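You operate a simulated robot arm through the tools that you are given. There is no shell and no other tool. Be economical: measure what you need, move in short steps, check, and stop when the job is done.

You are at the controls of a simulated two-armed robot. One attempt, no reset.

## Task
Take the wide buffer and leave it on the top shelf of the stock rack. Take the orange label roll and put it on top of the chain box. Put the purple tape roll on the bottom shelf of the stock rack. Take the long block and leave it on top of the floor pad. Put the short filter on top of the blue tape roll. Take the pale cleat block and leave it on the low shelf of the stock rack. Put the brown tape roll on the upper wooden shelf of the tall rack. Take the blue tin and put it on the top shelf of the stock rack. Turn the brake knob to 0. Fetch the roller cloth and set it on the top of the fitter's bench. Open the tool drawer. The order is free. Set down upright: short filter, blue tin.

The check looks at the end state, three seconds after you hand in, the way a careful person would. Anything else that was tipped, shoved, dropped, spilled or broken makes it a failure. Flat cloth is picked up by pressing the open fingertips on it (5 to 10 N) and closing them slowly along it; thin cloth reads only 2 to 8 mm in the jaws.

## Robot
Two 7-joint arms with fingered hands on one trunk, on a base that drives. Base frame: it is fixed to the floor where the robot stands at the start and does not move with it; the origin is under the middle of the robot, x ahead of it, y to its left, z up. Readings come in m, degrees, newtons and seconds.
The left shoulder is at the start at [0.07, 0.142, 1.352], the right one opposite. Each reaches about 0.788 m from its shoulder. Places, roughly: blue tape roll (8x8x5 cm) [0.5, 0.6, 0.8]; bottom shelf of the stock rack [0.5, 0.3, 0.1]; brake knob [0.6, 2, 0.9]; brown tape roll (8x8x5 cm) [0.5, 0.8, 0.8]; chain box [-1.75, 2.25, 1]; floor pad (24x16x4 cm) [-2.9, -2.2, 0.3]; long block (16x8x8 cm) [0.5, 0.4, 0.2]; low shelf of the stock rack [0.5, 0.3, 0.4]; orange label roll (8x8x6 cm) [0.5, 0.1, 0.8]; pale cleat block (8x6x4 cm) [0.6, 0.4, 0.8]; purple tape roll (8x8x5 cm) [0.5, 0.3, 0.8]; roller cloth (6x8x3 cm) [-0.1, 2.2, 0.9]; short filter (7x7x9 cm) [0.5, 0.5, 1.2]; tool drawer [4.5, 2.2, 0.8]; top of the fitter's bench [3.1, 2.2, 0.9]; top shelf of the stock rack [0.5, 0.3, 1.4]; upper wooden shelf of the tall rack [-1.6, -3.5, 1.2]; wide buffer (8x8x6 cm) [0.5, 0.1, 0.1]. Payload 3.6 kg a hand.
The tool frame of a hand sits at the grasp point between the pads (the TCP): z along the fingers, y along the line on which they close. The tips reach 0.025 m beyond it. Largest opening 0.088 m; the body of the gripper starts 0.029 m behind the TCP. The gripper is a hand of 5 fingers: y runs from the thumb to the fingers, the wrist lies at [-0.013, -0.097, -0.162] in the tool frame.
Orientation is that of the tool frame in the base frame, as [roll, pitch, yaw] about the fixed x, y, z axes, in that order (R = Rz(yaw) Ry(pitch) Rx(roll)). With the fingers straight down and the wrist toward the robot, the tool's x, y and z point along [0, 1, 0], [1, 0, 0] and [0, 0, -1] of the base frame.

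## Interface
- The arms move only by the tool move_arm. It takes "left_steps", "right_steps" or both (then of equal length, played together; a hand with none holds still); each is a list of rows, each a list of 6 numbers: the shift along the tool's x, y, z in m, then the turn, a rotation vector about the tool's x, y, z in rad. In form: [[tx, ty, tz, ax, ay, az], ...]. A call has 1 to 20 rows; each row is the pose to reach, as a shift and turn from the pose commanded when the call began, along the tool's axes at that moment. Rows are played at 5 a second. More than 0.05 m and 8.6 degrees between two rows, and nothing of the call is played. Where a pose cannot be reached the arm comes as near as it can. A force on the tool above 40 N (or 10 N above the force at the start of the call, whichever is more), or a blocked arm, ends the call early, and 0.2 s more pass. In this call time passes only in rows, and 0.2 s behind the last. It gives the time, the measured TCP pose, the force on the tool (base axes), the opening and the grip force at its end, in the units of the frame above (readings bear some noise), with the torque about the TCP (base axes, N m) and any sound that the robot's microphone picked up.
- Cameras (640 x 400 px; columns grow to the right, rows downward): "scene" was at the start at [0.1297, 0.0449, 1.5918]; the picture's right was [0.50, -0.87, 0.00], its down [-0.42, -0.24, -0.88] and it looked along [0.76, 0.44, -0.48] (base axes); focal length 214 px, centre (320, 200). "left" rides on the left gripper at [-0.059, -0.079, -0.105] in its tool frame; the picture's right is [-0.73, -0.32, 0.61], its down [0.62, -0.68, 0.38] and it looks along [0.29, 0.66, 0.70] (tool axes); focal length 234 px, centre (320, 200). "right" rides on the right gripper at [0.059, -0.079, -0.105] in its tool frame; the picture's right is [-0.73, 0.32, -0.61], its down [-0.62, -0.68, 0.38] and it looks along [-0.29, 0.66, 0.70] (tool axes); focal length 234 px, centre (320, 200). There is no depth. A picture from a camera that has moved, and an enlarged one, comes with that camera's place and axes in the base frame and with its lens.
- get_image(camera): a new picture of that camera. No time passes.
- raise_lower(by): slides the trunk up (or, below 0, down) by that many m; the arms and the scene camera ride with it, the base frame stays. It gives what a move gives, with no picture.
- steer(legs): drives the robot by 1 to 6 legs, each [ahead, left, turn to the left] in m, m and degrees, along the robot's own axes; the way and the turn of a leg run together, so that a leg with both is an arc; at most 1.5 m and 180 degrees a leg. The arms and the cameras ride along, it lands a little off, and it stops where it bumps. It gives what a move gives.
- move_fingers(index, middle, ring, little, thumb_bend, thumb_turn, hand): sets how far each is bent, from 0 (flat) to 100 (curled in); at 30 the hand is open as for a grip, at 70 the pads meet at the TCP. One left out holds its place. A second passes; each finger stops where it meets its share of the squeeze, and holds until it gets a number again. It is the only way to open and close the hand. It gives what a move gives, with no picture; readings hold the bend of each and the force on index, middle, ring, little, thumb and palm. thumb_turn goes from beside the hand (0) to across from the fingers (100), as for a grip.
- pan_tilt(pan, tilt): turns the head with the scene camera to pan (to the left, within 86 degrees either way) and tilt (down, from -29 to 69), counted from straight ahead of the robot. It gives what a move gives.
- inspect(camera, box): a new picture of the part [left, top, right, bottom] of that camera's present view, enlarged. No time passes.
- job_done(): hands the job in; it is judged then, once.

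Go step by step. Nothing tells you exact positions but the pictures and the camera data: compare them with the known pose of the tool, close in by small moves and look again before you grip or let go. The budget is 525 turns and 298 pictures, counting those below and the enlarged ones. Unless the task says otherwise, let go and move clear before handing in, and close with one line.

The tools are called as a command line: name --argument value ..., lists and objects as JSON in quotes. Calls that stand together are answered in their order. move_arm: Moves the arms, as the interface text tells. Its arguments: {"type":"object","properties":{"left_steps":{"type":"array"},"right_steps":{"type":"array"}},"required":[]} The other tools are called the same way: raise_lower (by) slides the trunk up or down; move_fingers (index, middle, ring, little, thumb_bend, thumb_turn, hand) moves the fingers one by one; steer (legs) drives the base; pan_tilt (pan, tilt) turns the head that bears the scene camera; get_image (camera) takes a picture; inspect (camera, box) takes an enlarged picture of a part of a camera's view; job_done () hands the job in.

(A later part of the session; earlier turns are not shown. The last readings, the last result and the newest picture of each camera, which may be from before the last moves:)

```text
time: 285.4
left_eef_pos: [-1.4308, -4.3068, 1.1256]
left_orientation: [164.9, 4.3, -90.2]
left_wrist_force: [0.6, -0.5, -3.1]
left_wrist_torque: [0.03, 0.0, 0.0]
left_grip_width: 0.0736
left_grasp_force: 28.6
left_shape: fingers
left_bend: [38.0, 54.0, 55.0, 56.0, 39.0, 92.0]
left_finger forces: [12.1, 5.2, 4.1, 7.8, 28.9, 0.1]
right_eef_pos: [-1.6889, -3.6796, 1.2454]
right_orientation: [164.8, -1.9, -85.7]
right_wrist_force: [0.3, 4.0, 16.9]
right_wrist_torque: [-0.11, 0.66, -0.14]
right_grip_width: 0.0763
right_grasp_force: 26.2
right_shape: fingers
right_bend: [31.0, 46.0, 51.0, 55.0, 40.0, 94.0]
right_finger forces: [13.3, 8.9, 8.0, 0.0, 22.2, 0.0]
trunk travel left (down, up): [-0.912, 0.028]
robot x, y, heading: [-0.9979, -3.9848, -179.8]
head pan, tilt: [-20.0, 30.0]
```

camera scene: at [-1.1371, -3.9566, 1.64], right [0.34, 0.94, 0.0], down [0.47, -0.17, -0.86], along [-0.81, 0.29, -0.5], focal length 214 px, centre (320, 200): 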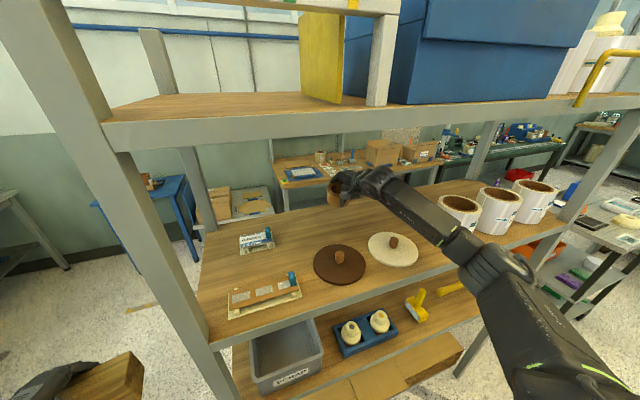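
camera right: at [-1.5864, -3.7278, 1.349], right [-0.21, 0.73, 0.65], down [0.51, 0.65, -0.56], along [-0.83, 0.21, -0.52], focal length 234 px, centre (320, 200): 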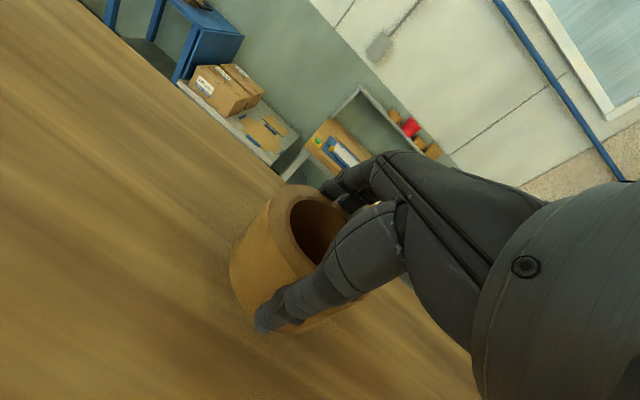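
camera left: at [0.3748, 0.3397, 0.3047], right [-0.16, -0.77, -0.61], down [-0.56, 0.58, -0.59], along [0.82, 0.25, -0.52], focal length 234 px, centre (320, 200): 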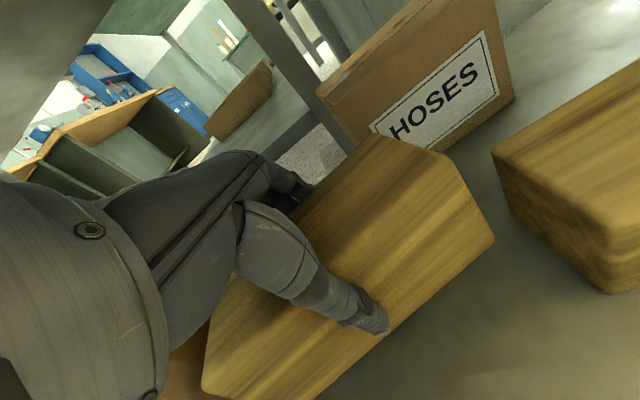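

Contact; releasing the brown roll.

move_fingers --hand "right" --index 12 --middle 12 --ring 12 --little 15 --thumb_bend 15

move_arm --right_steps '[[0, 0.005, -0.03, 0, 0, 0], [0, 0.01, -0.06, -0.1, 0, 0], [0.001, -0.025, -0.075, -0.2, 0, 0], [0.004, -0.065, -0.085, -0.26, 0, 0], [0.008, -0.105, -0.095, -0.26, 0, 0], [0.011, -0.145, -0.105, -0.26, 0, 0], [0.014, -0.185, -0.115, -0.26, 0, 0], [0.017, -0.225, -0.125, -0.26, 0, 0]]'

get_image --camera "scene"

```text
time: 286.4
left_eef_pos: [-1.4344, -4.3068, 1.1238]
left_orientation: [165.0, 4.4, -90.1]
left_wrist_force: [0.4, 0.2, -3.4]
left_wrist_torque: [0.0, 0.06, 0.02]
left_grip_width: 0.0736
left_grasp_force: 28.8
left_shape: fingers
left_bend: [38.0, 54.0, 55.0, 56.0, 39.0, 92.0]
left_finger forces: [12.1, 5.2, 4.1, 7.8, 29.1, 0.0]
right_eef_pos: [-1.6925, -3.6807, 1.2404]
right_orientation: [165.2, -1.8, -85.7]
right_wrist_force: [0.8, 0.2, -0.5]
right_wrist_torque: [0.05, 0.0, 0.01]
right_grip_width: 0.1155
right_grasp_force: 0.1
right_shape: fingers
right_bend: [12.0, 12.0, 12.0, 15.0, 15.0, 97.0]
right_finger forces: [0.0, 0.0, 0.1, 0.1, 0.0, 0.1]
trunk travel left (down, up): [-0.912, 0.028]
robot x, y, heading: [-0.9989, -3.9874, -179.7]
head pan, tilt: [-20.0, 30.0]
```

```text
time: 288.2
left_eef_pos: [-1.4309, -4.3082, 1.1246]
left_orientation: [164.9, 4.4, -90.2]
left_wrist_force: [0.4, 0.5, -3.8]
left_wrist_torque: [0.01, 0.04, 0.0]
left_grip_width: 0.0735
left_grasp_force: 29.0
left_shape: fingers
left_bend: [38.0, 54.0, 55.0, 56.0, 39.0, 92.0]
left_finger forces: [11.9, 5.2, 4.1, 7.8, 28.7, 0.0]
right_eef_pos: [-1.4371, -3.6738, 1.3067]
right_orientation: [150.3, -1.8, -85.6]
right_wrist_force: [0.3, 0.9, 0.9]
right_wrist_torque: [-0.01, -0.01, 0.03]
right_grip_width: 0.1158
right_grasp_force: 0.1
right_shape: fingers
right_bend: [12.0, 12.0, 12.0, 15.0, 15.0, 97.0]
right_finger forces: [0.0, 0.0, 0.1, 0.0, 0.0, 0.1]
trunk travel left (down, up): [-0.912, 0.028]
robot x, y, heading: [-0.9983, -3.9838, -179.7]
head pan, tilt: [-20.0, 30.0]
```

```text
124 pictures are left
camera scene: at [-1.1311, -3.9577, 1.6145], right [0.34, 0.94, 0.0], down [0.47, -0.17, -0.87], along [-0.82, 0.29, -0.5], focal length 214 px, centre (320, 200)
```

scene: 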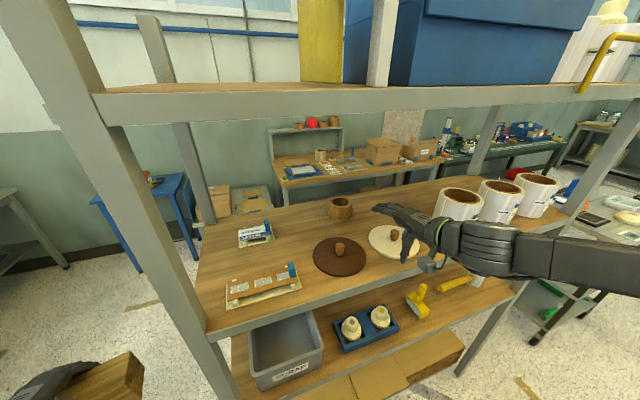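

The brown roll is placed. I'm leaving the way I came and will look for the floor pad.

steer --legs '[[-0.18, 0, 0], [0, -0.8, 0], [0, -0.8, 0], [-0.22, -0.2, 0], [0, -0.95, 0]]'

pan_tilt --pan 15 --tilt 20

get_image --camera "scene"

```text
time: 303.7
left_eef_pos: [-1.0334, -1.5321, 1.1235]
left_orientation: [164.9, 4.3, -91.2]
left_wrist_force: [-0.3, 0.9, -4.0]
left_wrist_torque: [0.0, 0.05, 0.02]
left_grip_width: 0.0736
left_grasp_force: 28.9
left_shape: fingers
left_bend: [38.0, 54.0, 55.0, 56.0, 39.0, 92.0]
left_finger forces: [12.1, 5.2, 4.1, 7.7, 28.7, 0.1]
right_eef_pos: [-1.0295, -0.8966, 1.3062]
right_orientation: [150.3, -1.9, -86.7]
right_wrist_force: [-0.7, -0.3, 0.1]
right_wrist_torque: [-0.02, 0.01, -0.02]
right_grip_width: 0.1159
right_grasp_force: 0.0
right_shape: fingers
right_bend: [12.0, 12.0, 12.0, 15.0, 15.0, 97.0]
right_finger forces: [0.0, 0.0, 0.0, 0.1, 0.1, 0.1]
trunk travel left (down, up): [-0.912, 0.028]
robot x, y, heading: [-0.5911, -1.2177, 179.2]
head pan, tilt: [-20.0, 30.0]
```

```text
time: 304.8
left_eef_pos: [-1.034, -1.5313, 1.1247]
left_orientation: [165.0, 4.3, -91.2]
left_wrist_force: [-1.2, 0.0, -4.1]
left_wrist_torque: [0.04, -0.01, 0.02]
left_grip_width: 0.0735
left_grasp_force: 29.2
left_shape: fingers
left_bend: [38.0, 54.0, 55.0, 56.0, 39.0, 92.0]
left_finger forces: [12.0, 5.2, 4.2, 7.8, 28.7, 0.1]
right_eef_pos: [-1.029, -0.8967, 1.3056]
right_orientation: [150.3, -1.8, -86.7]
right_wrist_force: [-1.2, -0.1, 0.6]
right_wrist_torque: [0.01, 0.01, 0.0]
right_grip_width: 0.1158
right_grasp_force: 0.0
right_shape: fingers
right_bend: [12.0, 12.0, 12.0, 15.0, 15.0, 97.0]
right_finger forces: [0.0, 0.0, 0.0, 0.0, 0.1, 0.0]
trunk travel left (down, up): [-0.912, 0.028]
robot x, y, heading: [-0.5936, -1.2193, 179.0]
head pan, tilt: [15.0, 20.0]
```

```text
123 pictures are left
camera scene: at [-0.7342, -1.2415, 1.6303], right [-0.24, 0.97, 0.0], down [0.33, 0.08, -0.94], along [-0.91, -0.23, -0.34], focal length 214 px, centre (320, 200)
```

scene: 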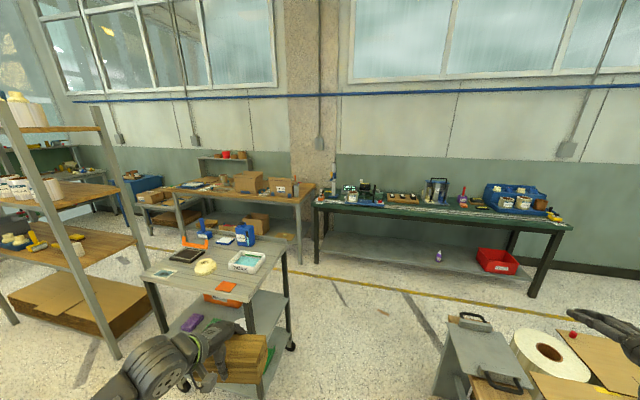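

steer --legs '[[0, 0.06, 0.8], [0.7, 0, 0], [0.6, 0, 0]]'

pan_tilt --pan 45 --tilt 30

get_image --camera "scene"

```text
time: 312.3
left_eef_pos: [-2.3647, -1.5662, 1.124]
left_orientation: [164.9, 4.3, -91.5]
left_wrist_force: [0.2, 0.3, -3.2]
left_wrist_torque: [0.04, 0.03, -0.02]
left_grip_width: 0.0736
left_grasp_force: 28.7
left_shape: fingers
left_bend: [38.0, 54.0, 55.0, 56.0, 39.0, 92.0]
left_finger forces: [12.0, 5.2, 4.1, 7.7, 28.7, 0.0]
right_eef_pos: [-2.3559, -0.9312, 1.3069]
right_orientation: [150.2, -1.8, -87.2]
right_wrist_force: [0.0, -0.2, -0.1]
right_wrist_torque: [0.02, 0.0, 0.01]
right_grip_width: 0.1155
right_grasp_force: 0.0
right_shape: fingers
right_bend: [12.0, 12.0, 12.0, 15.0, 15.0, 97.0]
right_finger forces: [0.0, 0.0, 0.1, 0.0, 0.0, 0.1]
trunk travel left (down, up): [-0.912, 0.028]
robot x, y, heading: [-1.9229, -1.2553, 179.0]
head pan, tilt: [15.0, 20.0]
```

```text
time: 313.2
left_eef_pos: [-2.3656, -1.5659, 1.1244]
left_orientation: [165.0, 4.3, -91.5]
left_wrist_force: [-0.1, 0.4, -3.7]
left_wrist_torque: [0.01, 0.0, 0.01]
left_grip_width: 0.0737
left_grasp_force: 28.9
left_shape: fingers
left_bend: [38.0, 54.0, 55.0, 56.0, 39.0, 92.0]
left_finger forces: [11.9, 5.2, 4.0, 7.7, 28.5, 0.0]
right_eef_pos: [-2.3566, -0.9309, 1.3055]
right_orientation: [150.3, -1.9, -87.2]
right_wrist_force: [-0.7, 0.0, -0.7]
right_wrist_torque: [-0.01, 0.0, -0.01]
right_grip_width: 0.1159
right_grasp_force: 0.1
right_shape: fingers
right_bend: [12.0, 12.0, 12.0, 15.0, 15.0, 97.0]
right_finger forces: [0.1, 0.0, 0.0, 0.1, 0.0, 0.1]
trunk travel left (down, up): [-0.912, 0.028]
robot x, y, heading: [-1.9228, -1.2539, 178.6]
head pan, tilt: [45.0, 30.0]
```

```text
122 pictures are left
camera scene: at [-2.04, -1.3184, 1.6142], right [-0.69, 0.72, 0.0], down [0.36, 0.34, -0.87], along [-0.63, -0.6, -0.5], focal length 214 px, centre (320, 200)
```

scene: 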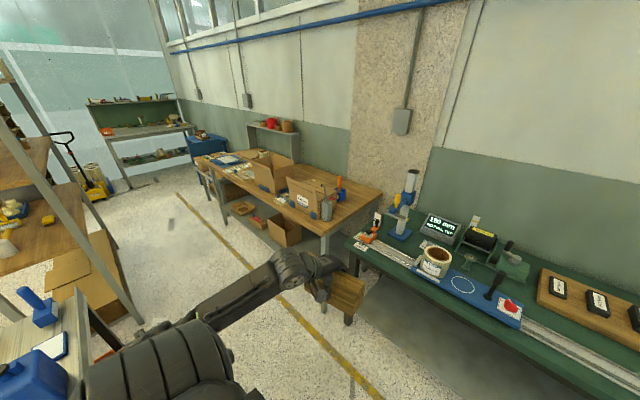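

raise_lower --by -0.4

steer --legs '[[0.35, 0.25, 0]]'

raise_lower --by -0.3

pan_tilt --pan 45 --tilt 25

get_image --camera "scene"

```text
time: 317.1
left_eef_pos: [-2.3668, -1.5662, 0.7232]
left_orientation: [164.8, 4.4, -91.6]
left_wrist_force: [-0.5, 0.2, -4.5]
left_wrist_torque: [0.01, 0.02, 0.01]
left_grip_width: 0.0735
left_grasp_force: 29.0
left_shape: fingers
left_bend: [38.0, 54.0, 55.0, 56.0, 39.0, 92.0]
left_finger forces: [12.0, 5.3, 4.2, 7.8, 28.6, 0.0]
right_eef_pos: [-2.3568, -0.9316, 0.9058]
right_orientation: [150.3, -1.9, -87.3]
right_wrist_force: [-0.4, 0.2, 0.1]
right_wrist_torque: [0.0, 0.01, 0.0]
right_grip_width: 0.1157
right_grasp_force: 0.0
right_shape: fingers
right_bend: [12.0, 12.0, 12.0, 15.0, 15.0, 97.0]
right_finger forces: [0.0, 0.0, 0.1, 0.0, 0.0, 0.1]
trunk travel left (down, up): [-0.512, 0.428]
robot x, y, heading: [-1.9254, -1.2568, 178.6]
head pan, tilt: [45.0, 30.0]
```

```text
time: 319.7
left_eef_pos: [-2.7227, -1.7993, 0.7227]
left_orientation: [165.0, 4.3, -91.6]
left_wrist_force: [0.4, -0.3, -4.4]
left_wrist_torque: [0.06, 0.06, 0.01]
left_grip_width: 0.0735
left_grasp_force: 28.5
left_shape: fingers
left_bend: [38.0, 54.0, 55.0, 56.0, 39.0, 92.0]
left_finger forces: [12.0, 5.2, 4.2, 7.6, 28.4, 0.1]
right_eef_pos: [-2.7116, -1.165, 0.9055]
right_orientation: [150.3, -1.9, -87.1]
right_wrist_force: [-0.2, -0.2, 0.0]
right_wrist_torque: [-0.01, -0.02, 0.03]
right_grip_width: 0.1158
right_grasp_force: 0.0
right_shape: fingers
right_bend: [12.0, 12.0, 12.0, 15.0, 15.0, 97.0]
right_finger forces: [0.0, 0.0, 0.1, 0.0, 0.1, 0.1]
trunk travel left (down, up): [-0.512, 0.428]
robot x, y, heading: [-2.2807, -1.4906, 178.7]
head pan, tilt: [45.0, 30.0]
```

```text
time: 322.7
left_eef_pos: [-2.7214, -1.7997, 0.4245]
left_orientation: [165.0, 4.3, -91.7]
left_wrist_force: [-0.1, -0.5, -3.2]
left_wrist_torque: [0.01, 0.04, 0.0]
left_grip_width: 0.0737
left_grasp_force: 29.0
left_shape: fingers
left_bend: [38.0, 54.0, 55.0, 56.0, 39.0, 92.0]
left_finger forces: [11.9, 5.2, 4.0, 7.6, 28.5, 0.1]
right_eef_pos: [-2.7115, -1.1654, 0.6054]
right_orientation: [150.3, -1.8, -87.2]
right_wrist_force: [-0.7, -0.5, 0.1]
right_wrist_torque: [-0.02, 0.0, 0.02]
right_grip_width: 0.1158
right_grasp_force: 0.1
right_shape: fingers
right_bend: [12.0, 12.0, 12.0, 15.0, 15.0, 97.0]
right_finger forces: [0.0, 0.0, 0.0, 0.0, 0.0, 0.0]
trunk travel left (down, up): [-0.212, 0.728]
robot x, y, heading: [-2.2789, -1.4926, 178.6]
head pan, tilt: [45.0, 30.0]
```

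```text
time: 323.3
left_eef_pos: [-2.7214, -1.7999, 0.4242]
left_orientation: [164.9, 4.4, -91.7]
left_wrist_force: [0.0, 0.1, -3.8]
left_wrist_torque: [0.01, 0.07, 0.03]
left_grip_width: 0.0738
left_grasp_force: 28.5
left_shape: fingers
left_bend: [38.0, 54.0, 55.0, 56.0, 39.0, 92.0]
left_finger forces: [11.9, 5.2, 4.2, 7.7, 28.5, 0.0]
right_eef_pos: [-2.7105, -1.1657, 0.6052]
right_orientation: [150.2, -1.8, -87.2]
right_wrist_force: [0.3, -0.9, 0.6]
right_wrist_torque: [-0.03, -0.03, 0.01]
right_grip_width: 0.1156
right_grasp_force: 0.1
right_shape: fingers
right_bend: [12.0, 12.0, 12.0, 15.0, 15.0, 97.0]
right_finger forces: [0.1, 0.0, 0.0, 0.0, 0.0, 0.0]
trunk travel left (down, up): [-0.212, 0.728]
robot x, y, heading: [-2.2786, -1.4924, 178.6]
head pan, tilt: [45.0, 25.0]
```

```text
121 pictures are left
camera scene: at [-2.3964, -1.5533, 0.9222], right [-0.69, 0.72, 0.0], down [0.31, 0.29, -0.91], along [-0.66, -0.63, -0.42], focal length 214 px, centre (320, 200)
```

scene: 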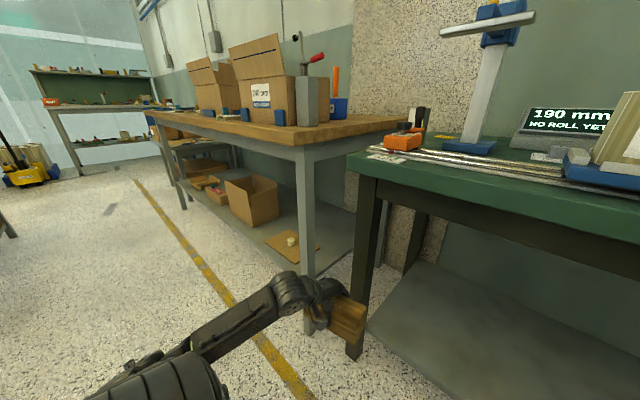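

inspect --camera "scene" --box '[190, 160, 390, 300]'

get_image --camera "left"

```text
2.86 times, centred on (290, 230) of scene
camera zoom: at [-2.3964, -1.5533, 0.9222], right [-0.69, 0.72, 0.0], down [0.31, 0.29, -0.91], along [-0.66, -0.63, -0.42], focal length 613 px, centre (406, 114)
```

zoom: 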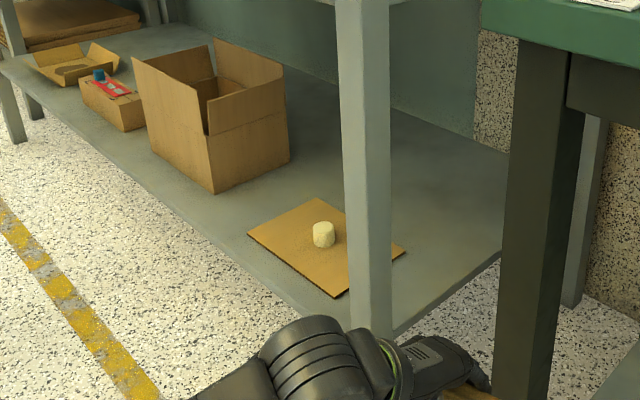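

```text
119 pictures are left
camera left: at [-2.6164, -1.7492, 0.5086], right [0.18, 0.77, -0.61], down [0.54, -0.6, -0.59], along [-0.82, -0.23, -0.52], focal length 234 px, centre (320, 200)
```

left: 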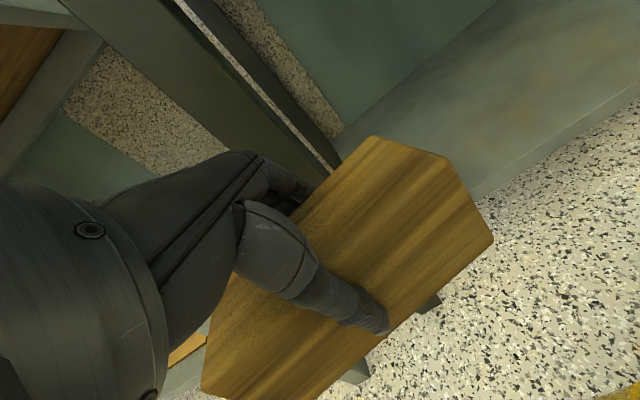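

steer --legs '[[-0.15, 0, 0]]'

move_arm --left_steps '[[0, 0, 0, 0.13, 0, 0], [0, 0, 0, 0.26, 0, 0]]'

move_arm --left_steps '[[0, 0, 0, 0, 0, 0.14], [0, 0, 0, 0, 0, 0.28], [0, 0, 0, 0, 0, 0.42], [0, 0, 0, 0, 0, 0.56], [0, 0, 0, 0, 0, 0.7], [0, 0, 0, 0, 0, 0.84], [0, 0, 0, 0, 0, 0.98], [0, 0, 0, 0, 0, 1.12], [0, 0, 0, 0, 0, 1.26], [0, 0, 0, 0, 0, 1.4], [0, 0, 0, 0, 0, 1.54]]'

```text
time: 324.7
left_eef_pos: [-2.5721, -1.8011, 0.4246]
left_orientation: [164.9, 4.4, -91.7]
left_wrist_force: [0.4, -0.2, -3.3]
left_wrist_torque: [0.01, 0.01, 0.0]
left_grip_width: 0.0733
left_grasp_force: 28.5
left_shape: fingers
left_bend: [38.0, 54.0, 55.0, 56.0, 39.0, 92.0]
left_finger forces: [11.9, 5.1, 4.1, 7.6, 28.6, 0.0]
right_eef_pos: [-2.5605, -1.1671, 0.6052]
right_orientation: [150.4, -1.8, -87.3]
right_wrist_force: [-1.0, -0.1, 0.8]
right_wrist_torque: [-0.02, 0.0, 0.0]
right_grip_width: 0.1157
right_grasp_force: 0.0
right_shape: fingers
right_bend: [12.0, 12.0, 12.0, 15.0, 15.0, 97.0]
right_finger forces: [0.1, 0.0, 0.1, 0.0, 0.1, 0.0]
trunk travel left (down, up): [-0.212, 0.728]
robot x, y, heading: [-2.1285, -1.4962, 178.8]
head pan, tilt: [45.0, 25.0]
```

```text
time: 325.3
left_eef_pos: [-2.5715, -1.8032, 0.4239]
left_orientation: [180.0, 4.4, -91.6]
left_wrist_force: [0.2, 0.2, -3.6]
left_wrist_torque: [0.01, 0.03, -0.01]
left_grip_width: 0.0734
left_grasp_force: 28.7
left_shape: fingers
left_bend: [38.0, 54.0, 55.0, 56.0, 39.0, 92.0]
left_finger forces: [12.1, 5.3, 4.2, 7.8, 27.9, 0.0]
right_eef_pos: [-2.5606, -1.1679, 0.6049]
right_orientation: [150.2, -1.8, -87.3]
right_wrist_force: [0.1, 0.2, 0.7]
right_wrist_torque: [0.01, 0.04, 0.0]
right_grip_width: 0.1158
right_grasp_force: 0.0
right_shape: fingers
right_bend: [12.0, 12.0, 12.0, 15.0, 15.0, 97.0]
right_finger forces: [0.0, 0.0, 0.0, 0.1, 0.1, 0.1]
trunk travel left (down, up): [-0.212, 0.728]
robot x, y, heading: [-2.1284, -1.4921, 178.3]
head pan, tilt: [45.0, 25.0]
```

```text
time: 327.7
left_eef_pos: [-2.5711, -1.8022, 0.4231]
left_orientation: [175.5, -0.1, 179.9]
left_wrist_force: [0.5, 0.3, -3.4]
left_wrist_torque: [0.07, 0.01, 0.01]
left_grip_width: 0.0736
left_grasp_force: 28.3
left_shape: fingers
left_bend: [38.0, 54.0, 55.0, 56.0, 39.0, 92.0]
left_finger forces: [11.8, 5.3, 4.2, 7.5, 27.6, 0.0]
right_eef_pos: [-2.5602, -1.1678, 0.606]
right_orientation: [150.2, -1.9, -87.3]
right_wrist_force: [-0.3, -0.3, 0.5]
right_wrist_torque: [-0.01, -0.02, 0.02]
right_grip_width: 0.1158
right_grasp_force: 0.0
right_shape: fingers
right_bend: [12.0, 12.0, 12.0, 15.0, 15.0, 97.0]
right_finger forces: [0.1, 0.0, 0.1, 0.1, 0.1, 0.0]
trunk travel left (down, up): [-0.212, 0.728]
robot x, y, heading: [-2.1251, -1.4923, 178.9]
head pan, tilt: [45.0, 25.0]
```

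The left hand can turn its wrist 90°, so the block can lie along the pad's short side, beside the knob. I'm tucking the right arm back and moving in front of the pad.

move_arm --right_steps '[[0, -0.035, -0.02, 0, 0, 0], [0, -0.07, -0.04, 0, 0, 0], [0, -0.105, -0.06, 0, 0, 0]]'

steer --legs '[[0.12, 0.3, 0], [0, 0.25, 0.5]]'

get_image --camera "scene"

get_image --camera "left"

```text
time: 328.5
left_eef_pos: [-2.5706, -1.8018, 0.4245]
left_orientation: [175.6, -0.1, -180.0]
left_wrist_force: [0.1, 0.2, -3.7]
left_wrist_torque: [0.04, 0.0, -0.03]
left_grip_width: 0.0735
left_grasp_force: 27.9
left_shape: fingers
left_bend: [38.0, 54.0, 55.0, 56.0, 39.0, 92.0]
left_finger forces: [11.8, 5.3, 4.2, 7.4, 27.5, 0.0]
right_eef_pos: [-2.4691, -1.0941, 0.6119]
right_orientation: [150.2, -1.9, -87.1]
right_wrist_force: [0.3, 0.4, -0.4]
right_wrist_torque: [0.03, 0.0, -0.01]
right_grip_width: 0.1159
right_grasp_force: 0.1
right_shape: fingers
right_bend: [12.0, 12.0, 12.0, 15.0, 15.0, 97.0]
right_finger forces: [0.0, 0.0, 0.0, 0.0, 0.0, 0.1]
right hand out of reach, approached as far as the arm can: row 1, 2, 3
trunk travel left (down, up): [-0.212, 0.728]
robot x, y, heading: [-2.1288, -1.4961, 178.6]
head pan, tilt: [45.0, 25.0]
```

```text
time: 332.1
left_eef_pos: [-2.7144, -2.3426, 0.4242]
left_orientation: [175.6, 0.0, 179.8]
left_wrist_force: [-1.0, -1.0, -4.2]
left_wrist_torque: [0.08, 0.01, 0.01]
left_grip_width: 0.0734
left_grasp_force: 28.2
left_shape: fingers
left_bend: [38.0, 54.0, 55.0, 56.0, 39.0, 92.0]
left_finger forces: [11.9, 5.2, 4.3, 7.4, 27.5, 0.0]
right_eef_pos: [-2.6105, -1.6364, 0.6126]
right_orientation: [150.3, -2.0, -87.4]
right_wrist_force: [-0.1, -0.1, 0.1]
right_wrist_torque: [0.0, 0.02, 0.01]
right_grip_width: 0.1155
right_grasp_force: 0.1
right_shape: fingers
right_bend: [12.0, 12.0, 12.0, 15.0, 15.0, 97.0]
right_finger forces: [0.0, 0.1, 0.0, 0.0, 0.0, 0.1]
trunk travel left (down, up): [-0.212, 0.728]
robot x, y, heading: [-2.2707, -2.0366, 178.2]
head pan, tilt: [45.0, 25.0]
```

```text
118 pictures are left
camera scene: at [-2.3879, -2.0999, 0.9222], right [-0.69, 0.73, 0.0], down [0.31, 0.29, -0.91], along [-0.66, -0.62, -0.42], focal length 214 px, centre (320, 200)
```

scene: 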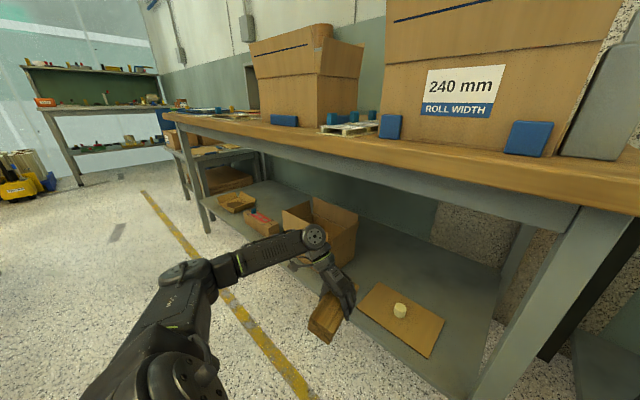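

```text
117 pictures are left
camera left: at [-2.6562, -2.4297, 0.5216], right [0.73, -0.28, -0.63], down [-0.63, -0.65, -0.43], along [-0.29, 0.71, -0.64], focal length 234 px, centre (320, 200)
```

left: 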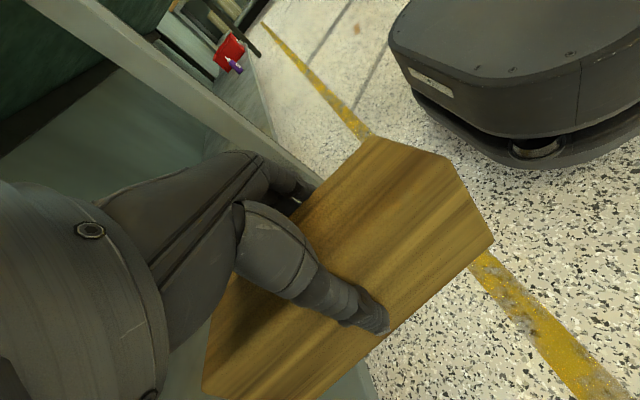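

move_arm --left_steps '[[0, 0.01, 0, -0.095, 0, 0], [0.03, 0.02, 0, -0.19, 0, 0], [0.07, 0.03, 0, -0.19, 0, 0], [0.11, 0.03, 0, -0.19, 0, 0], [0.15, 0.03, 0, -0.19, 0, 0], [0.19, 0.03, 0, -0.19, 0, 0], [0.208, 0.03, 0, -0.19, 0, 0]]'

get_image --camera "scene"

get_image --camera "left"

```text
time: 333.7
left_eef_pos: [-2.8738, -2.2979, 0.4237]
left_orientation: [164.4, 0.8, 179.6]
left_wrist_force: [0.6, 0.4, -4.2]
left_wrist_torque: [-0.02, -0.02, 0.01]
left_grip_width: 0.0728
left_grasp_force: 26.8
left_shape: fingers
left_bend: [38.0, 54.0, 55.0, 56.0, 39.0, 92.0]
left_finger forces: [11.3, 5.1, 4.1, 7.0, 27.2, 0.0]
left hand out of reach, approached as far as the arm can: row 6, 7
right_eef_pos: [-2.6098, -1.6356, 0.6118]
right_orientation: [150.4, -1.9, -87.5]
right_wrist_force: [0.1, 0.0, 0.2]
right_wrist_torque: [0.02, 0.02, 0.0]
right_grip_width: 0.1159
right_grasp_force: 0.1
right_shape: fingers
right_bend: [12.0, 12.0, 12.0, 15.0, 15.0, 97.0]
right_finger forces: [0.1, 0.0, 0.0, 0.0, 0.0, 0.0]
trunk travel left (down, up): [-0.212, 0.728]
robot x, y, heading: [-2.2703, -2.0376, 178.4]
head pan, tilt: [45.0, 25.0]
```

```text
116 pictures are left
camera scene: at [-2.388, -2.0993, 0.9222], right [-0.69, 0.73, 0.0], down [0.31, 0.29, -0.91], along [-0.66, -0.62, -0.42], focal length 214 px, centre (320, 200)
```

scene: 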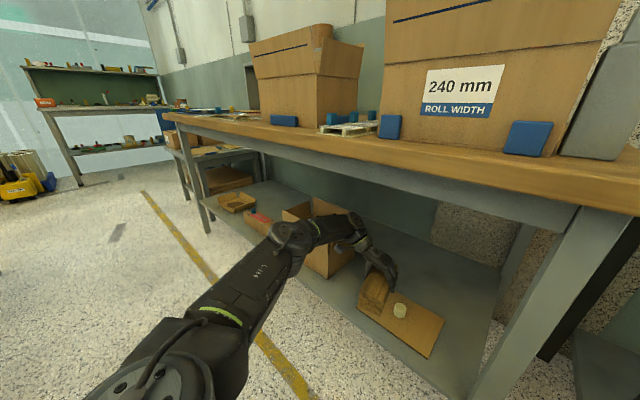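

```text
115 pictures are left
camera left: at [-2.8152, -2.4032, 0.5038], right [0.73, -0.15, -0.66], down [-0.62, -0.55, -0.56], along [-0.28, 0.82, -0.5], focal length 234 px, centre (320, 200)
```

left: 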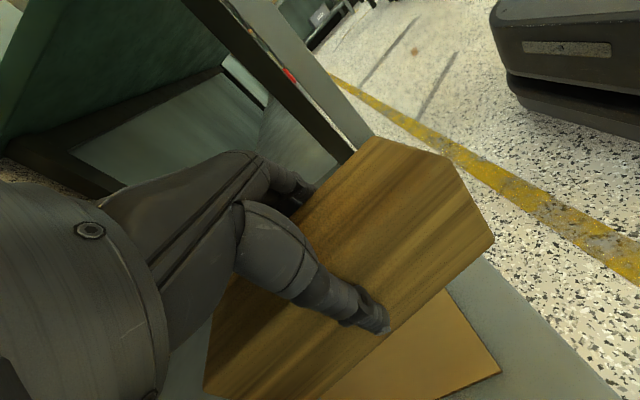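

steer --legs '[[0.045, 0.015, 0]]'

raise_lower --by -0.035

inspect --camera "scene" --box '[300, 200, 480, 380]'

get_image --camera "left"

```text
time: 334.6
left_eef_pos: [-2.9186, -2.3122, 0.4225]
left_orientation: [164.4, 0.7, 179.5]
left_wrist_force: [-0.4, -0.5, -4.3]
left_wrist_torque: [0.03, -0.02, 0.0]
left_grip_width: 0.0729
left_grasp_force: 27.5
left_shape: fingers
left_bend: [38.0, 54.0, 55.0, 56.0, 39.0, 92.0]
left_finger forces: [11.1, 5.1, 4.1, 7.0, 27.2, 0.0]
right_eef_pos: [-2.6569, -1.6499, 0.6111]
right_orientation: [150.4, -1.9, -87.5]
right_wrist_force: [-0.4, -0.2, -0.3]
right_wrist_torque: [0.0, 0.01, 0.0]
right_grip_width: 0.1155
right_grasp_force: 0.1
right_shape: fingers
right_bend: [12.0, 12.0, 12.0, 15.0, 15.0, 97.0]
right_finger forces: [0.1, 0.1, 0.0, 0.0, 0.0, 0.0]
trunk travel left (down, up): [-0.212, 0.728]
robot x, y, heading: [-2.316, -2.0506, 178.2]
head pan, tilt: [45.0, 25.0]
```

```text
time: 335.4
left_eef_pos: [-2.9183, -2.3129, 0.3892]
left_orientation: [164.3, 0.7, 179.5]
left_wrist_force: [-0.6, -0.3, -4.8]
left_wrist_torque: [-0.01, -0.01, 0.0]
left_grip_width: 0.0732
left_grasp_force: 26.8
left_shape: fingers
left_bend: [38.0, 54.0, 55.0, 56.0, 39.0, 92.0]
left_finger forces: [11.3, 5.1, 4.1, 7.0, 27.2, 0.0]
right_eef_pos: [-2.6564, -1.6501, 0.5762]
right_orientation: [150.2, -1.9, -87.5]
right_wrist_force: [-0.6, -0.3, -0.5]
right_wrist_torque: [-0.02, -0.01, 0.03]
right_grip_width: 0.1156
right_grasp_force: 0.1
right_shape: fingers
right_bend: [12.0, 12.0, 12.0, 15.0, 15.0, 97.0]
right_finger forces: [0.0, 0.0, 0.0, 0.0, 0.0, 0.0]
trunk travel left (down, up): [-0.177, 0.763]
robot x, y, heading: [-2.3211, -2.051, 178.4]
head pan, tilt: [45.0, 25.0]
```

```text
2.22 times, centred on (390, 290) of scene
camera zoom: at [-2.4343, -2.1135, 0.8872], right [-0.69, 0.73, 0.0], down [0.31, 0.29, -0.91], along [-0.66, -0.62, -0.42], focal length 477 px, centre (164, 0)
```

zoom: 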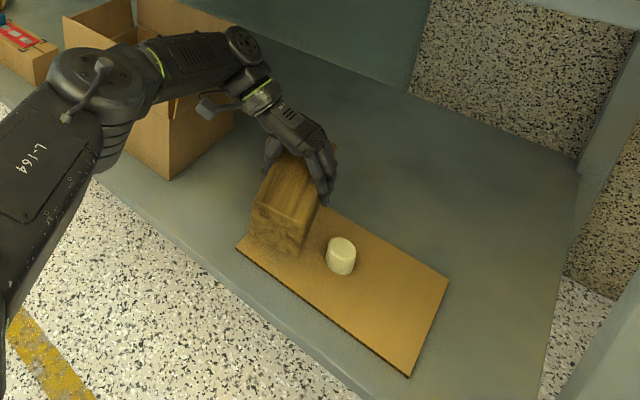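

```text
113 pictures are left
camera left: at [-2.8616, -2.4169, 0.4685], right [0.73, -0.15, -0.66], down [-0.62, -0.55, -0.56], along [-0.28, 0.82, -0.5], focal length 234 px, centre (320, 200)
```

left: 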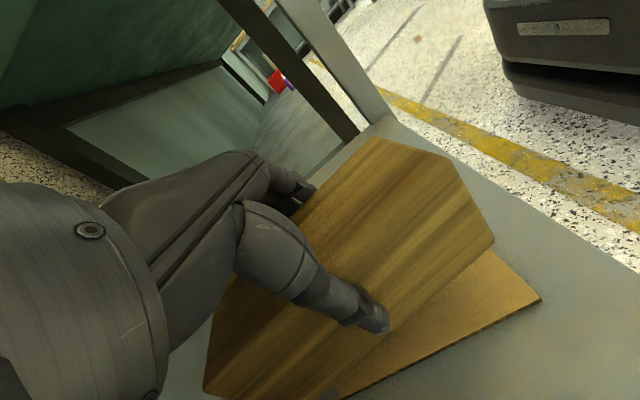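

raise_lower --by -0.02

raise_lower --by -0.01

inspect --camera "scene" --box '[300, 200, 480, 380]'

```text
time: 336.1
left_eef_pos: [-2.9192, -2.3128, 0.3683]
left_orientation: [164.3, 0.8, 179.5]
left_wrist_force: [-0.2, -0.1, -3.8]
left_wrist_torque: [0.02, -0.05, -0.01]
left_grip_width: 0.073
left_grasp_force: 27.4
left_shape: fingers
left_bend: [38.0, 54.0, 55.0, 56.0, 39.0, 92.0]
left_finger forces: [11.2, 5.1, 4.0, 7.0, 27.1, 0.1]
right_eef_pos: [-2.6572, -1.6481, 0.5574]
right_orientation: [150.4, -1.9, -87.4]
right_wrist_force: [0.5, 0.4, -0.6]
right_wrist_torque: [-0.02, 0.02, 0.0]
right_grip_width: 0.1157
right_grasp_force: 0.1
right_shape: fingers
right_bend: [12.0, 12.0, 12.0, 15.0, 15.0, 97.0]
right_finger forces: [0.1, 0.0, 0.1, 0.0, 0.0, 0.0]
trunk travel left (down, up): [-0.157, 0.783]
robot x, y, heading: [-2.316, -2.0536, 178.1]
head pan, tilt: [45.0, 25.0]
```

```text
time: 336.6
left_eef_pos: [-2.9185, -2.3124, 0.3579]
left_orientation: [164.3, 0.8, 179.6]
left_wrist_force: [-0.5, 0.1, -3.8]
left_wrist_torque: [0.04, -0.01, 0.02]
left_grip_width: 0.0729
left_grasp_force: 27.5
left_shape: fingers
left_bend: [38.0, 54.0, 55.0, 56.0, 39.0, 92.0]
left_finger forces: [11.2, 5.1, 4.1, 6.9, 27.2, 0.1]
right_eef_pos: [-2.6565, -1.6491, 0.5478]
right_orientation: [150.4, -1.9, -87.4]
right_wrist_force: [-0.4, 0.2, 0.2]
right_wrist_torque: [-0.01, -0.06, 0.02]
right_grip_width: 0.1157
right_grasp_force: 0.1
right_shape: fingers
right_bend: [12.0, 12.0, 12.0, 15.0, 15.0, 97.0]
right_finger forces: [0.1, 0.1, 0.0, 0.1, 0.0, 0.0]
trunk travel left (down, up): [-0.147, 0.793]
robot x, y, heading: [-2.3147, -2.0496, 178.0]
head pan, tilt: [45.0, 25.0]
```

```text
2.22 times, centred on (390, 290) of scene
camera zoom: at [-2.4343, -2.1135, 0.8572], right [-0.69, 0.73, 0.0], down [0.31, 0.29, -0.91], along [-0.66, -0.62, -0.42], focal length 477 px, centre (164, 0)
```

zoom: 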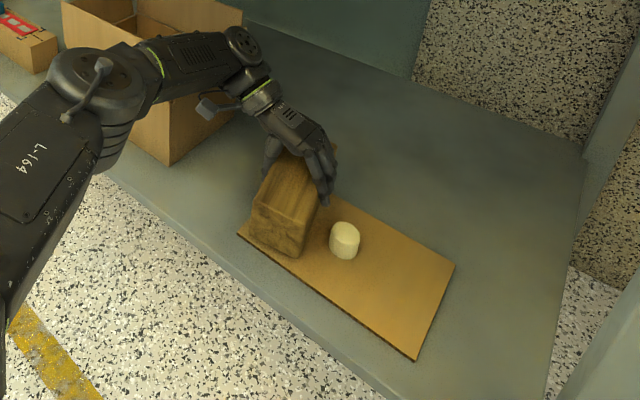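

raise_lower --by -0.012

raise_lower --by -0.008

inspect --camera "scene" --box '[300, 180, 480, 360]'

```text
time: 337.2
left_eef_pos: [-2.9176, -2.3133, 0.3484]
left_orientation: [164.3, 0.6, 179.5]
left_wrist_force: [-2.3, -2.3, 7.1]
left_wrist_torque: [0.28, -0.12, -0.03]
left_grip_width: 0.0731
left_grasp_force: 29.8
left_shape: fingers
left_bend: [38.0, 54.0, 55.0, 56.0, 40.0, 92.0]
left_finger forces: [13.9, 5.2, 4.0, 6.9, 29.0, 0.1]
right_eef_pos: [-2.6555, -1.65, 0.5353]
right_orientation: [150.3, -2.0, -87.4]
right_wrist_force: [0.1, 0.2, 0.1]
right_wrist_torque: [-0.02, 0.03, -0.01]
right_grip_width: 0.1152
right_grasp_force: 0.1
right_shape: fingers
right_bend: [12.0, 12.0, 12.0, 15.0, 15.0, 97.0]
right_finger forces: [0.0, 0.0, 0.0, 0.0, 0.1, 0.1]
trunk travel left (down, up): [-0.135, 0.805]
robot x, y, heading: [-2.3198, -2.0501, 178.4]
head pan, tilt: [45.0, 25.0]
```

```text
time: 337.9
left_eef_pos: [-2.9194, -2.3128, 0.3469]
left_orientation: [164.0, 0.2, 179.8]
left_wrist_force: [3.1, -2.7, 22.0]
left_wrist_torque: [0.38, 0.02, -0.15]
left_grip_width: 0.0736
left_grasp_force: 31.8
left_shape: fingers
left_bend: [37.0, 54.0, 54.0, 56.0, 42.0, 92.0]
left_finger forces: [14.9, 5.4, 4.4, 7.6, 31.3, 0.0]
right_eef_pos: [-2.6555, -1.6486, 0.5274]
right_orientation: [150.1, -2.0, -87.4]
right_wrist_force: [0.7, 0.6, 0.4]
right_wrist_torque: [-0.02, -0.03, 0.0]
right_grip_width: 0.1155
right_grasp_force: 0.2
right_shape: fingers
right_bend: [12.0, 12.0, 12.0, 15.0, 15.0, 97.0]
right_finger forces: [0.1, 0.1, 0.0, 0.1, 0.0, 0.1]
trunk travel left (down, up): [-0.128, 0.812]
robot x, y, heading: [-2.3156, -2.0447, 178.4]
head pan, tilt: [45.0, 25.0]
stopped: the force on the tool passed its limit (the readings are from after the stop); the commanded pose is now the measured one
```

```text
2.22 times, centred on (390, 270) of scene
camera zoom: at [-2.4314, -2.1129, 0.8382], right [-0.69, 0.73, 0.0], down [0.3, 0.29, -0.91], along [-0.66, -0.62, -0.42], focal length 477 px, centre (164, 44)
```

zoom: 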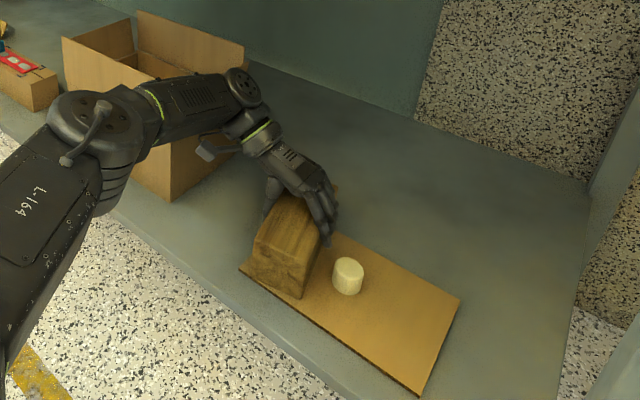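

move_fingers --hand "left" --thumb_bend 12 --index 33 --middle 46 --ring 46 --little 46

inspect --camera "scene" --box '[300, 180, 480, 360]'

get_image --camera "left"

```text
time: 338.9
left_eef_pos: [-2.9188, -2.3139, 0.3427]
left_orientation: [164.1, 0.4, 179.6]
left_wrist_force: [3.8, -1.3, 8.6]
left_wrist_torque: [-0.16, 0.05, 0.18]
left_grip_width: 0.096
left_grasp_force: 5.0
left_shape: fingers
left_bend: [31.0, 46.0, 46.0, 46.0, 12.0, 96.0]
left_finger forces: [1.9, 0.0, 0.0, 0.5, 6.5, 0.0]
right_eef_pos: [-2.6566, -1.6499, 0.5268]
right_orientation: [150.1, -1.9, -87.4]
right_wrist_force: [0.6, -0.9, 0.2]
right_wrist_torque: [-0.03, 0.01, 0.04]
right_grip_width: 0.1154
right_grasp_force: 0.0
right_shape: fingers
right_bend: [12.0, 12.0, 12.0, 15.0, 15.0, 97.0]
right_finger forces: [0.0, 0.0, 0.1, 0.0, 0.1, 0.1]
trunk travel left (down, up): [-0.128, 0.812]
robot x, y, heading: [-2.3173, -2.054, 178.0]
head pan, tilt: [45.0, 25.0]
```

```text
2.22 times, centred on (390, 270) of scene
camera zoom: at [-2.4329, -2.1132, 0.8379], right [-0.69, 0.73, 0.0], down [0.31, 0.29, -0.91], along [-0.66, -0.62, -0.42], focal length 477 px, centre (164, 44)
```

zoom: 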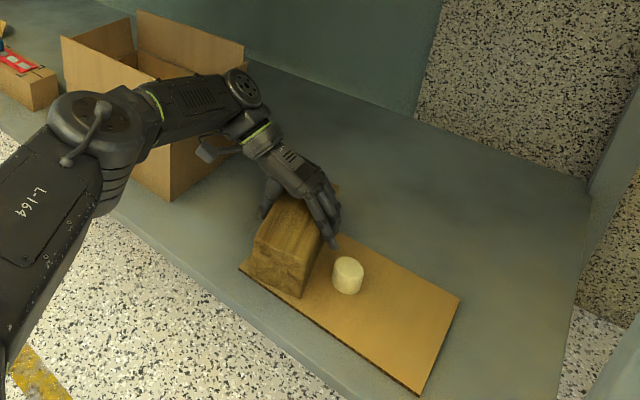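

```text
109 pictures are left
camera left: at [-2.8612, -2.4178, 0.4222], right [0.73, -0.15, -0.67], down [-0.62, -0.55, -0.56], along [-0.28, 0.82, -0.49], focal length 234 px, centre (320, 200)
```

left: 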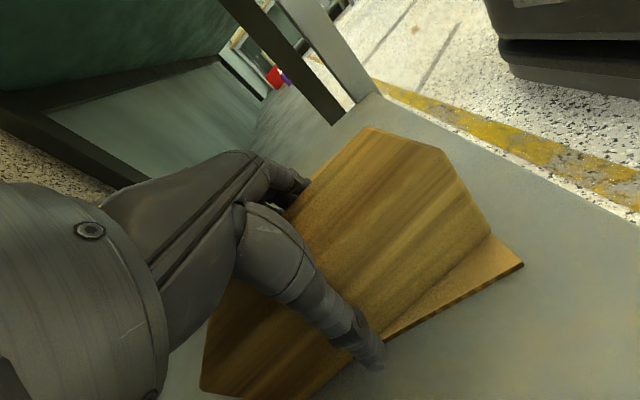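

raise_lower --by 0.03

move_fingers --hand "left" --thumb_bend 12 --index 22 --middle 30 --ring 30 --little 30

raise_lower --by 0.08

inspect --camera "scene" --box '[300, 200, 480, 380]'

```text
time: 339.6
left_eef_pos: [-2.9189, -2.3133, 0.3725]
left_orientation: [164.1, 0.6, 179.7]
left_wrist_force: [0.4, 0.3, 0.6]
left_wrist_torque: [0.0, 0.0, -0.03]
left_grip_width: 0.0945
left_grasp_force: 0.0
left_shape: fingers
left_bend: [33.0, 46.0, 46.0, 46.0, 12.0, 97.0]
left_finger forces: [0.0, 0.0, 0.0, 0.0, 0.0, 0.0]
right_eef_pos: [-2.6572, -1.6503, 0.5573]
right_orientation: [150.4, -2.0, -87.4]
right_wrist_force: [-0.4, -0.3, 0.2]
right_wrist_torque: [0.02, -0.01, 0.01]
right_grip_width: 0.1155
right_grasp_force: 0.1
right_shape: fingers
right_bend: [12.0, 12.0, 12.0, 15.0, 15.0, 97.0]
right_finger forces: [0.1, 0.1, 0.0, 0.0, 0.0, 0.0]
trunk travel left (down, up): [-0.158, 0.782]
robot x, y, heading: [-2.3208, -2.0525, 178.1]
head pan, tilt: [45.0, 25.0]
```

```text
time: 340.6
left_eef_pos: [-2.9193, -2.3137, 0.3732]
left_orientation: [164.0, 0.5, 179.7]
left_wrist_force: [-0.4, 0.4, -0.4]
left_wrist_torque: [-0.02, 0.0, 0.03]
left_grip_width: 0.1065
left_grasp_force: 0.0
left_shape: fingers
left_bend: [22.0, 30.0, 30.0, 30.0, 12.0, 97.0]
left_finger forces: [0.1, 0.1, 0.1, 0.0, 0.1, 0.1]
right_eef_pos: [-2.6577, -1.65, 0.5576]
right_orientation: [150.3, -2.0, -87.4]
right_wrist_force: [1.0, 0.1, 0.2]
right_wrist_torque: [0.0, -0.02, 0.0]
right_grip_width: 0.1156
right_grasp_force: 0.1
right_shape: fingers
right_bend: [12.0, 12.0, 12.0, 15.0, 15.0, 97.0]
right_finger forces: [0.0, 0.0, 0.0, 0.0, 0.0, 0.0]
trunk travel left (down, up): [-0.158, 0.782]
robot x, y, heading: [-2.3185, -2.0503, 178.5]
head pan, tilt: [45.0, 25.0]
```

```text
time: 341.8
left_eef_pos: [-2.9188, -2.3137, 0.4523]
left_orientation: [164.1, 0.6, 179.7]
left_wrist_force: [-0.8, -0.9, -0.1]
left_wrist_torque: [-0.01, 0.0, 0.04]
left_grip_width: 0.1065
left_grasp_force: 0.1
left_shape: fingers
left_bend: [22.0, 30.0, 30.0, 30.0, 12.0, 97.0]
left_finger forces: [0.0, 0.1, 0.0, 0.1, 0.0, 0.1]
right_eef_pos: [-2.6571, -1.6491, 0.6382]
right_orientation: [150.3, -1.9, -87.4]
right_wrist_force: [-0.1, -0.5, 0.4]
right_wrist_torque: [-0.02, 0.02, -0.02]
right_grip_width: 0.1155
right_grasp_force: 0.0
right_shape: fingers
right_bend: [12.0, 12.0, 12.0, 15.0, 15.0, 97.0]
right_finger forces: [0.0, 0.1, 0.0, 0.0, 0.0, 0.1]
trunk travel left (down, up): [-0.238, 0.702]
robot x, y, heading: [-2.3194, -2.0527, 178.4]
head pan, tilt: [45.0, 25.0]
```

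```text
2.22 times, centred on (390, 290) of scene
camera zoom: at [-2.4341, -2.1136, 0.9476], right [-0.69, 0.73, 0.0], down [0.31, 0.29, -0.91], along [-0.66, -0.62, -0.42], focal length 477 px, centre (164, 0)
```

zoom: 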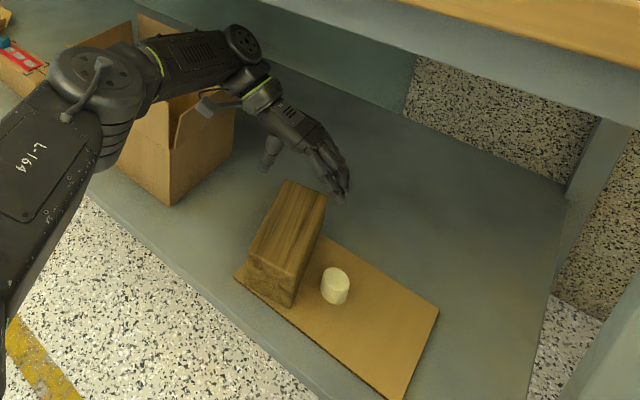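

The long block rests on the pad. I'm withdrawing the hand and heading back to the stock rack for the orange roll.

move_arm --left_steps '[[-0.04, 0, 0, 0, 0, 0], [-0.08, 0, 0, 0, 0, 0], [-0.12, 0, 0, 0, 0, 0], [-0.16, 0, 0, 0, 0, 0], [-0.2, 0, 0, 0, 0, 0], [-0.24, 0, 0, 0, 0, 0]]'

steer --legs '[[0.05, -0.4, 0], [0, -0.4, 1.6]]'

raise_lower --by 0.4

move_arm --left_steps '[[0, 0, 0, 0, 0, -0.14], [0, 0, 0, 0, 0, -0.28], [0, 0, 0, 0, 0, -0.42], [0, 0, 0, 0, 0, -0.56], [0, 0, 0, 0, 0, -0.7], [0, 0, 0, 0, 0, -0.84], [0, 0, 0, 0, 0, -0.98], [0, 0, 0, 0, 0, -1.12], [0, 0, 0, 0, 0, -1.26], [0, 0, 0, 0, 0, -1.4], [0, 0, 0, 0, 0, -1.54]]'

```text
time: 343.2
left_eef_pos: [-2.6766, -2.3172, 0.4576]
left_orientation: [164.2, 0.4, 179.6]
left_wrist_force: [0.3, 0.0, -0.6]
left_wrist_torque: [0.0, 0.03, 0.02]
left_grip_width: 0.1066
left_grasp_force: 0.1
left_shape: fingers
left_bend: [22.0, 30.0, 30.0, 30.0, 12.0, 97.0]
left_finger forces: [0.1, 0.1, 0.0, 0.1, 0.0, 0.0]
right_eef_pos: [-2.6566, -1.6495, 0.6378]
right_orientation: [150.4, -1.9, -87.5]
right_wrist_force: [0.0, 0.3, -0.5]
right_wrist_torque: [-0.05, 0.01, -0.01]
right_grip_width: 0.1157
right_grasp_force: 0.0
right_shape: fingers
right_bend: [12.0, 12.0, 12.0, 15.0, 15.0, 97.0]
right_finger forces: [0.1, 0.0, 0.0, 0.1, 0.0, 0.0]
trunk travel left (down, up): [-0.238, 0.702]
robot x, y, heading: [-2.3205, -2.0505, 178.4]
head pan, tilt: [45.0, 25.0]
```

```text
time: 347.8
left_eef_pos: [-2.6978, -1.5223, 0.4587]
left_orientation: [164.1, 0.5, -179.4]
left_wrist_force: [0.2, 0.3, 0.3]
left_wrist_torque: [0.01, 0.02, -0.01]
left_grip_width: 0.1064
left_grasp_force: 0.0
left_shape: fingers
left_bend: [22.0, 30.0, 30.0, 30.0, 12.0, 97.0]
left_finger forces: [0.1, 0.0, 0.1, 0.1, 0.0, 0.0]
right_eef_pos: [-2.6872, -0.8548, 0.6384]
right_orientation: [150.3, -1.9, -86.6]
right_wrist_force: [-0.7, -0.2, 0.4]
right_wrist_torque: [-0.01, 0.0, 0.01]
right_grip_width: 0.1158
right_grasp_force: 0.0
right_shape: fingers
right_bend: [12.0, 12.0, 12.0, 15.0, 15.0, 97.0]
right_finger forces: [0.1, 0.0, 0.1, 0.0, 0.1, 0.0]
trunk travel left (down, up): [-0.238, 0.702]
robot x, y, heading: [-2.3415, -1.2482, 179.5]
head pan, tilt: [45.0, 25.0]
```

```text
time: 351.6
left_eef_pos: [-2.698, -1.5226, 0.8569]
left_orientation: [164.2, 0.5, -179.5]
left_wrist_force: [-0.4, 0.1, 0.4]
left_wrist_torque: [0.0, 0.01, -0.01]
left_grip_width: 0.1066
left_grasp_force: 0.1
left_shape: fingers
left_bend: [22.0, 30.0, 30.0, 30.0, 12.0, 97.0]
left_finger forces: [0.1, 0.0, 0.0, 0.1, 0.1, 0.0]
right_eef_pos: [-2.6863, -0.8551, 1.037]
right_orientation: [150.4, -2.0, -86.5]
right_wrist_force: [-0.7, 0.1, 0.1]
right_wrist_torque: [0.01, -0.04, -0.03]
right_grip_width: 0.1156
right_grasp_force: 0.0
right_shape: fingers
right_bend: [12.0, 12.0, 12.0, 15.0, 15.0, 97.0]
right_finger forces: [0.0, 0.0, 0.0, 0.1, 0.0, 0.0]
trunk travel left (down, up): [-0.638, 0.302]
robot x, y, heading: [-2.3435, -1.2506, 179.3]
head pan, tilt: [45.0, 25.0]
```

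```text
time: 354.0
left_eef_pos: [-2.6978, -1.5218, 0.8569]
left_orientation: [-179.9, 15.9, -91.0]
left_wrist_force: [0.5, 0.0, -0.3]
left_wrist_torque: [-0.04, 0.02, 0.02]
left_grip_width: 0.1065
left_grasp_force: 0.1
left_shape: fingers
left_bend: [22.0, 30.0, 30.0, 30.0, 12.0, 97.0]
left_finger forces: [0.0, 0.0, 0.0, 0.1, 0.0, 0.0]
right_eef_pos: [-2.688, -0.8551, 1.0378]
right_orientation: [150.4, -2.0, -86.5]
right_wrist_force: [0.8, 0.1, 0.5]
right_wrist_torque: [-0.02, -0.01, 0.0]
right_grip_width: 0.1154
right_grasp_force: 0.1
right_shape: fingers
right_bend: [12.0, 12.0, 12.0, 15.0, 15.0, 97.0]
right_finger forces: [0.0, 0.1, 0.0, 0.1, 0.0, 0.0]
trunk travel left (down, up): [-0.638, 0.302]
robot x, y, heading: [-2.3452, -1.2512, 179.1]
head pan, tilt: [45.0, 25.0]
```

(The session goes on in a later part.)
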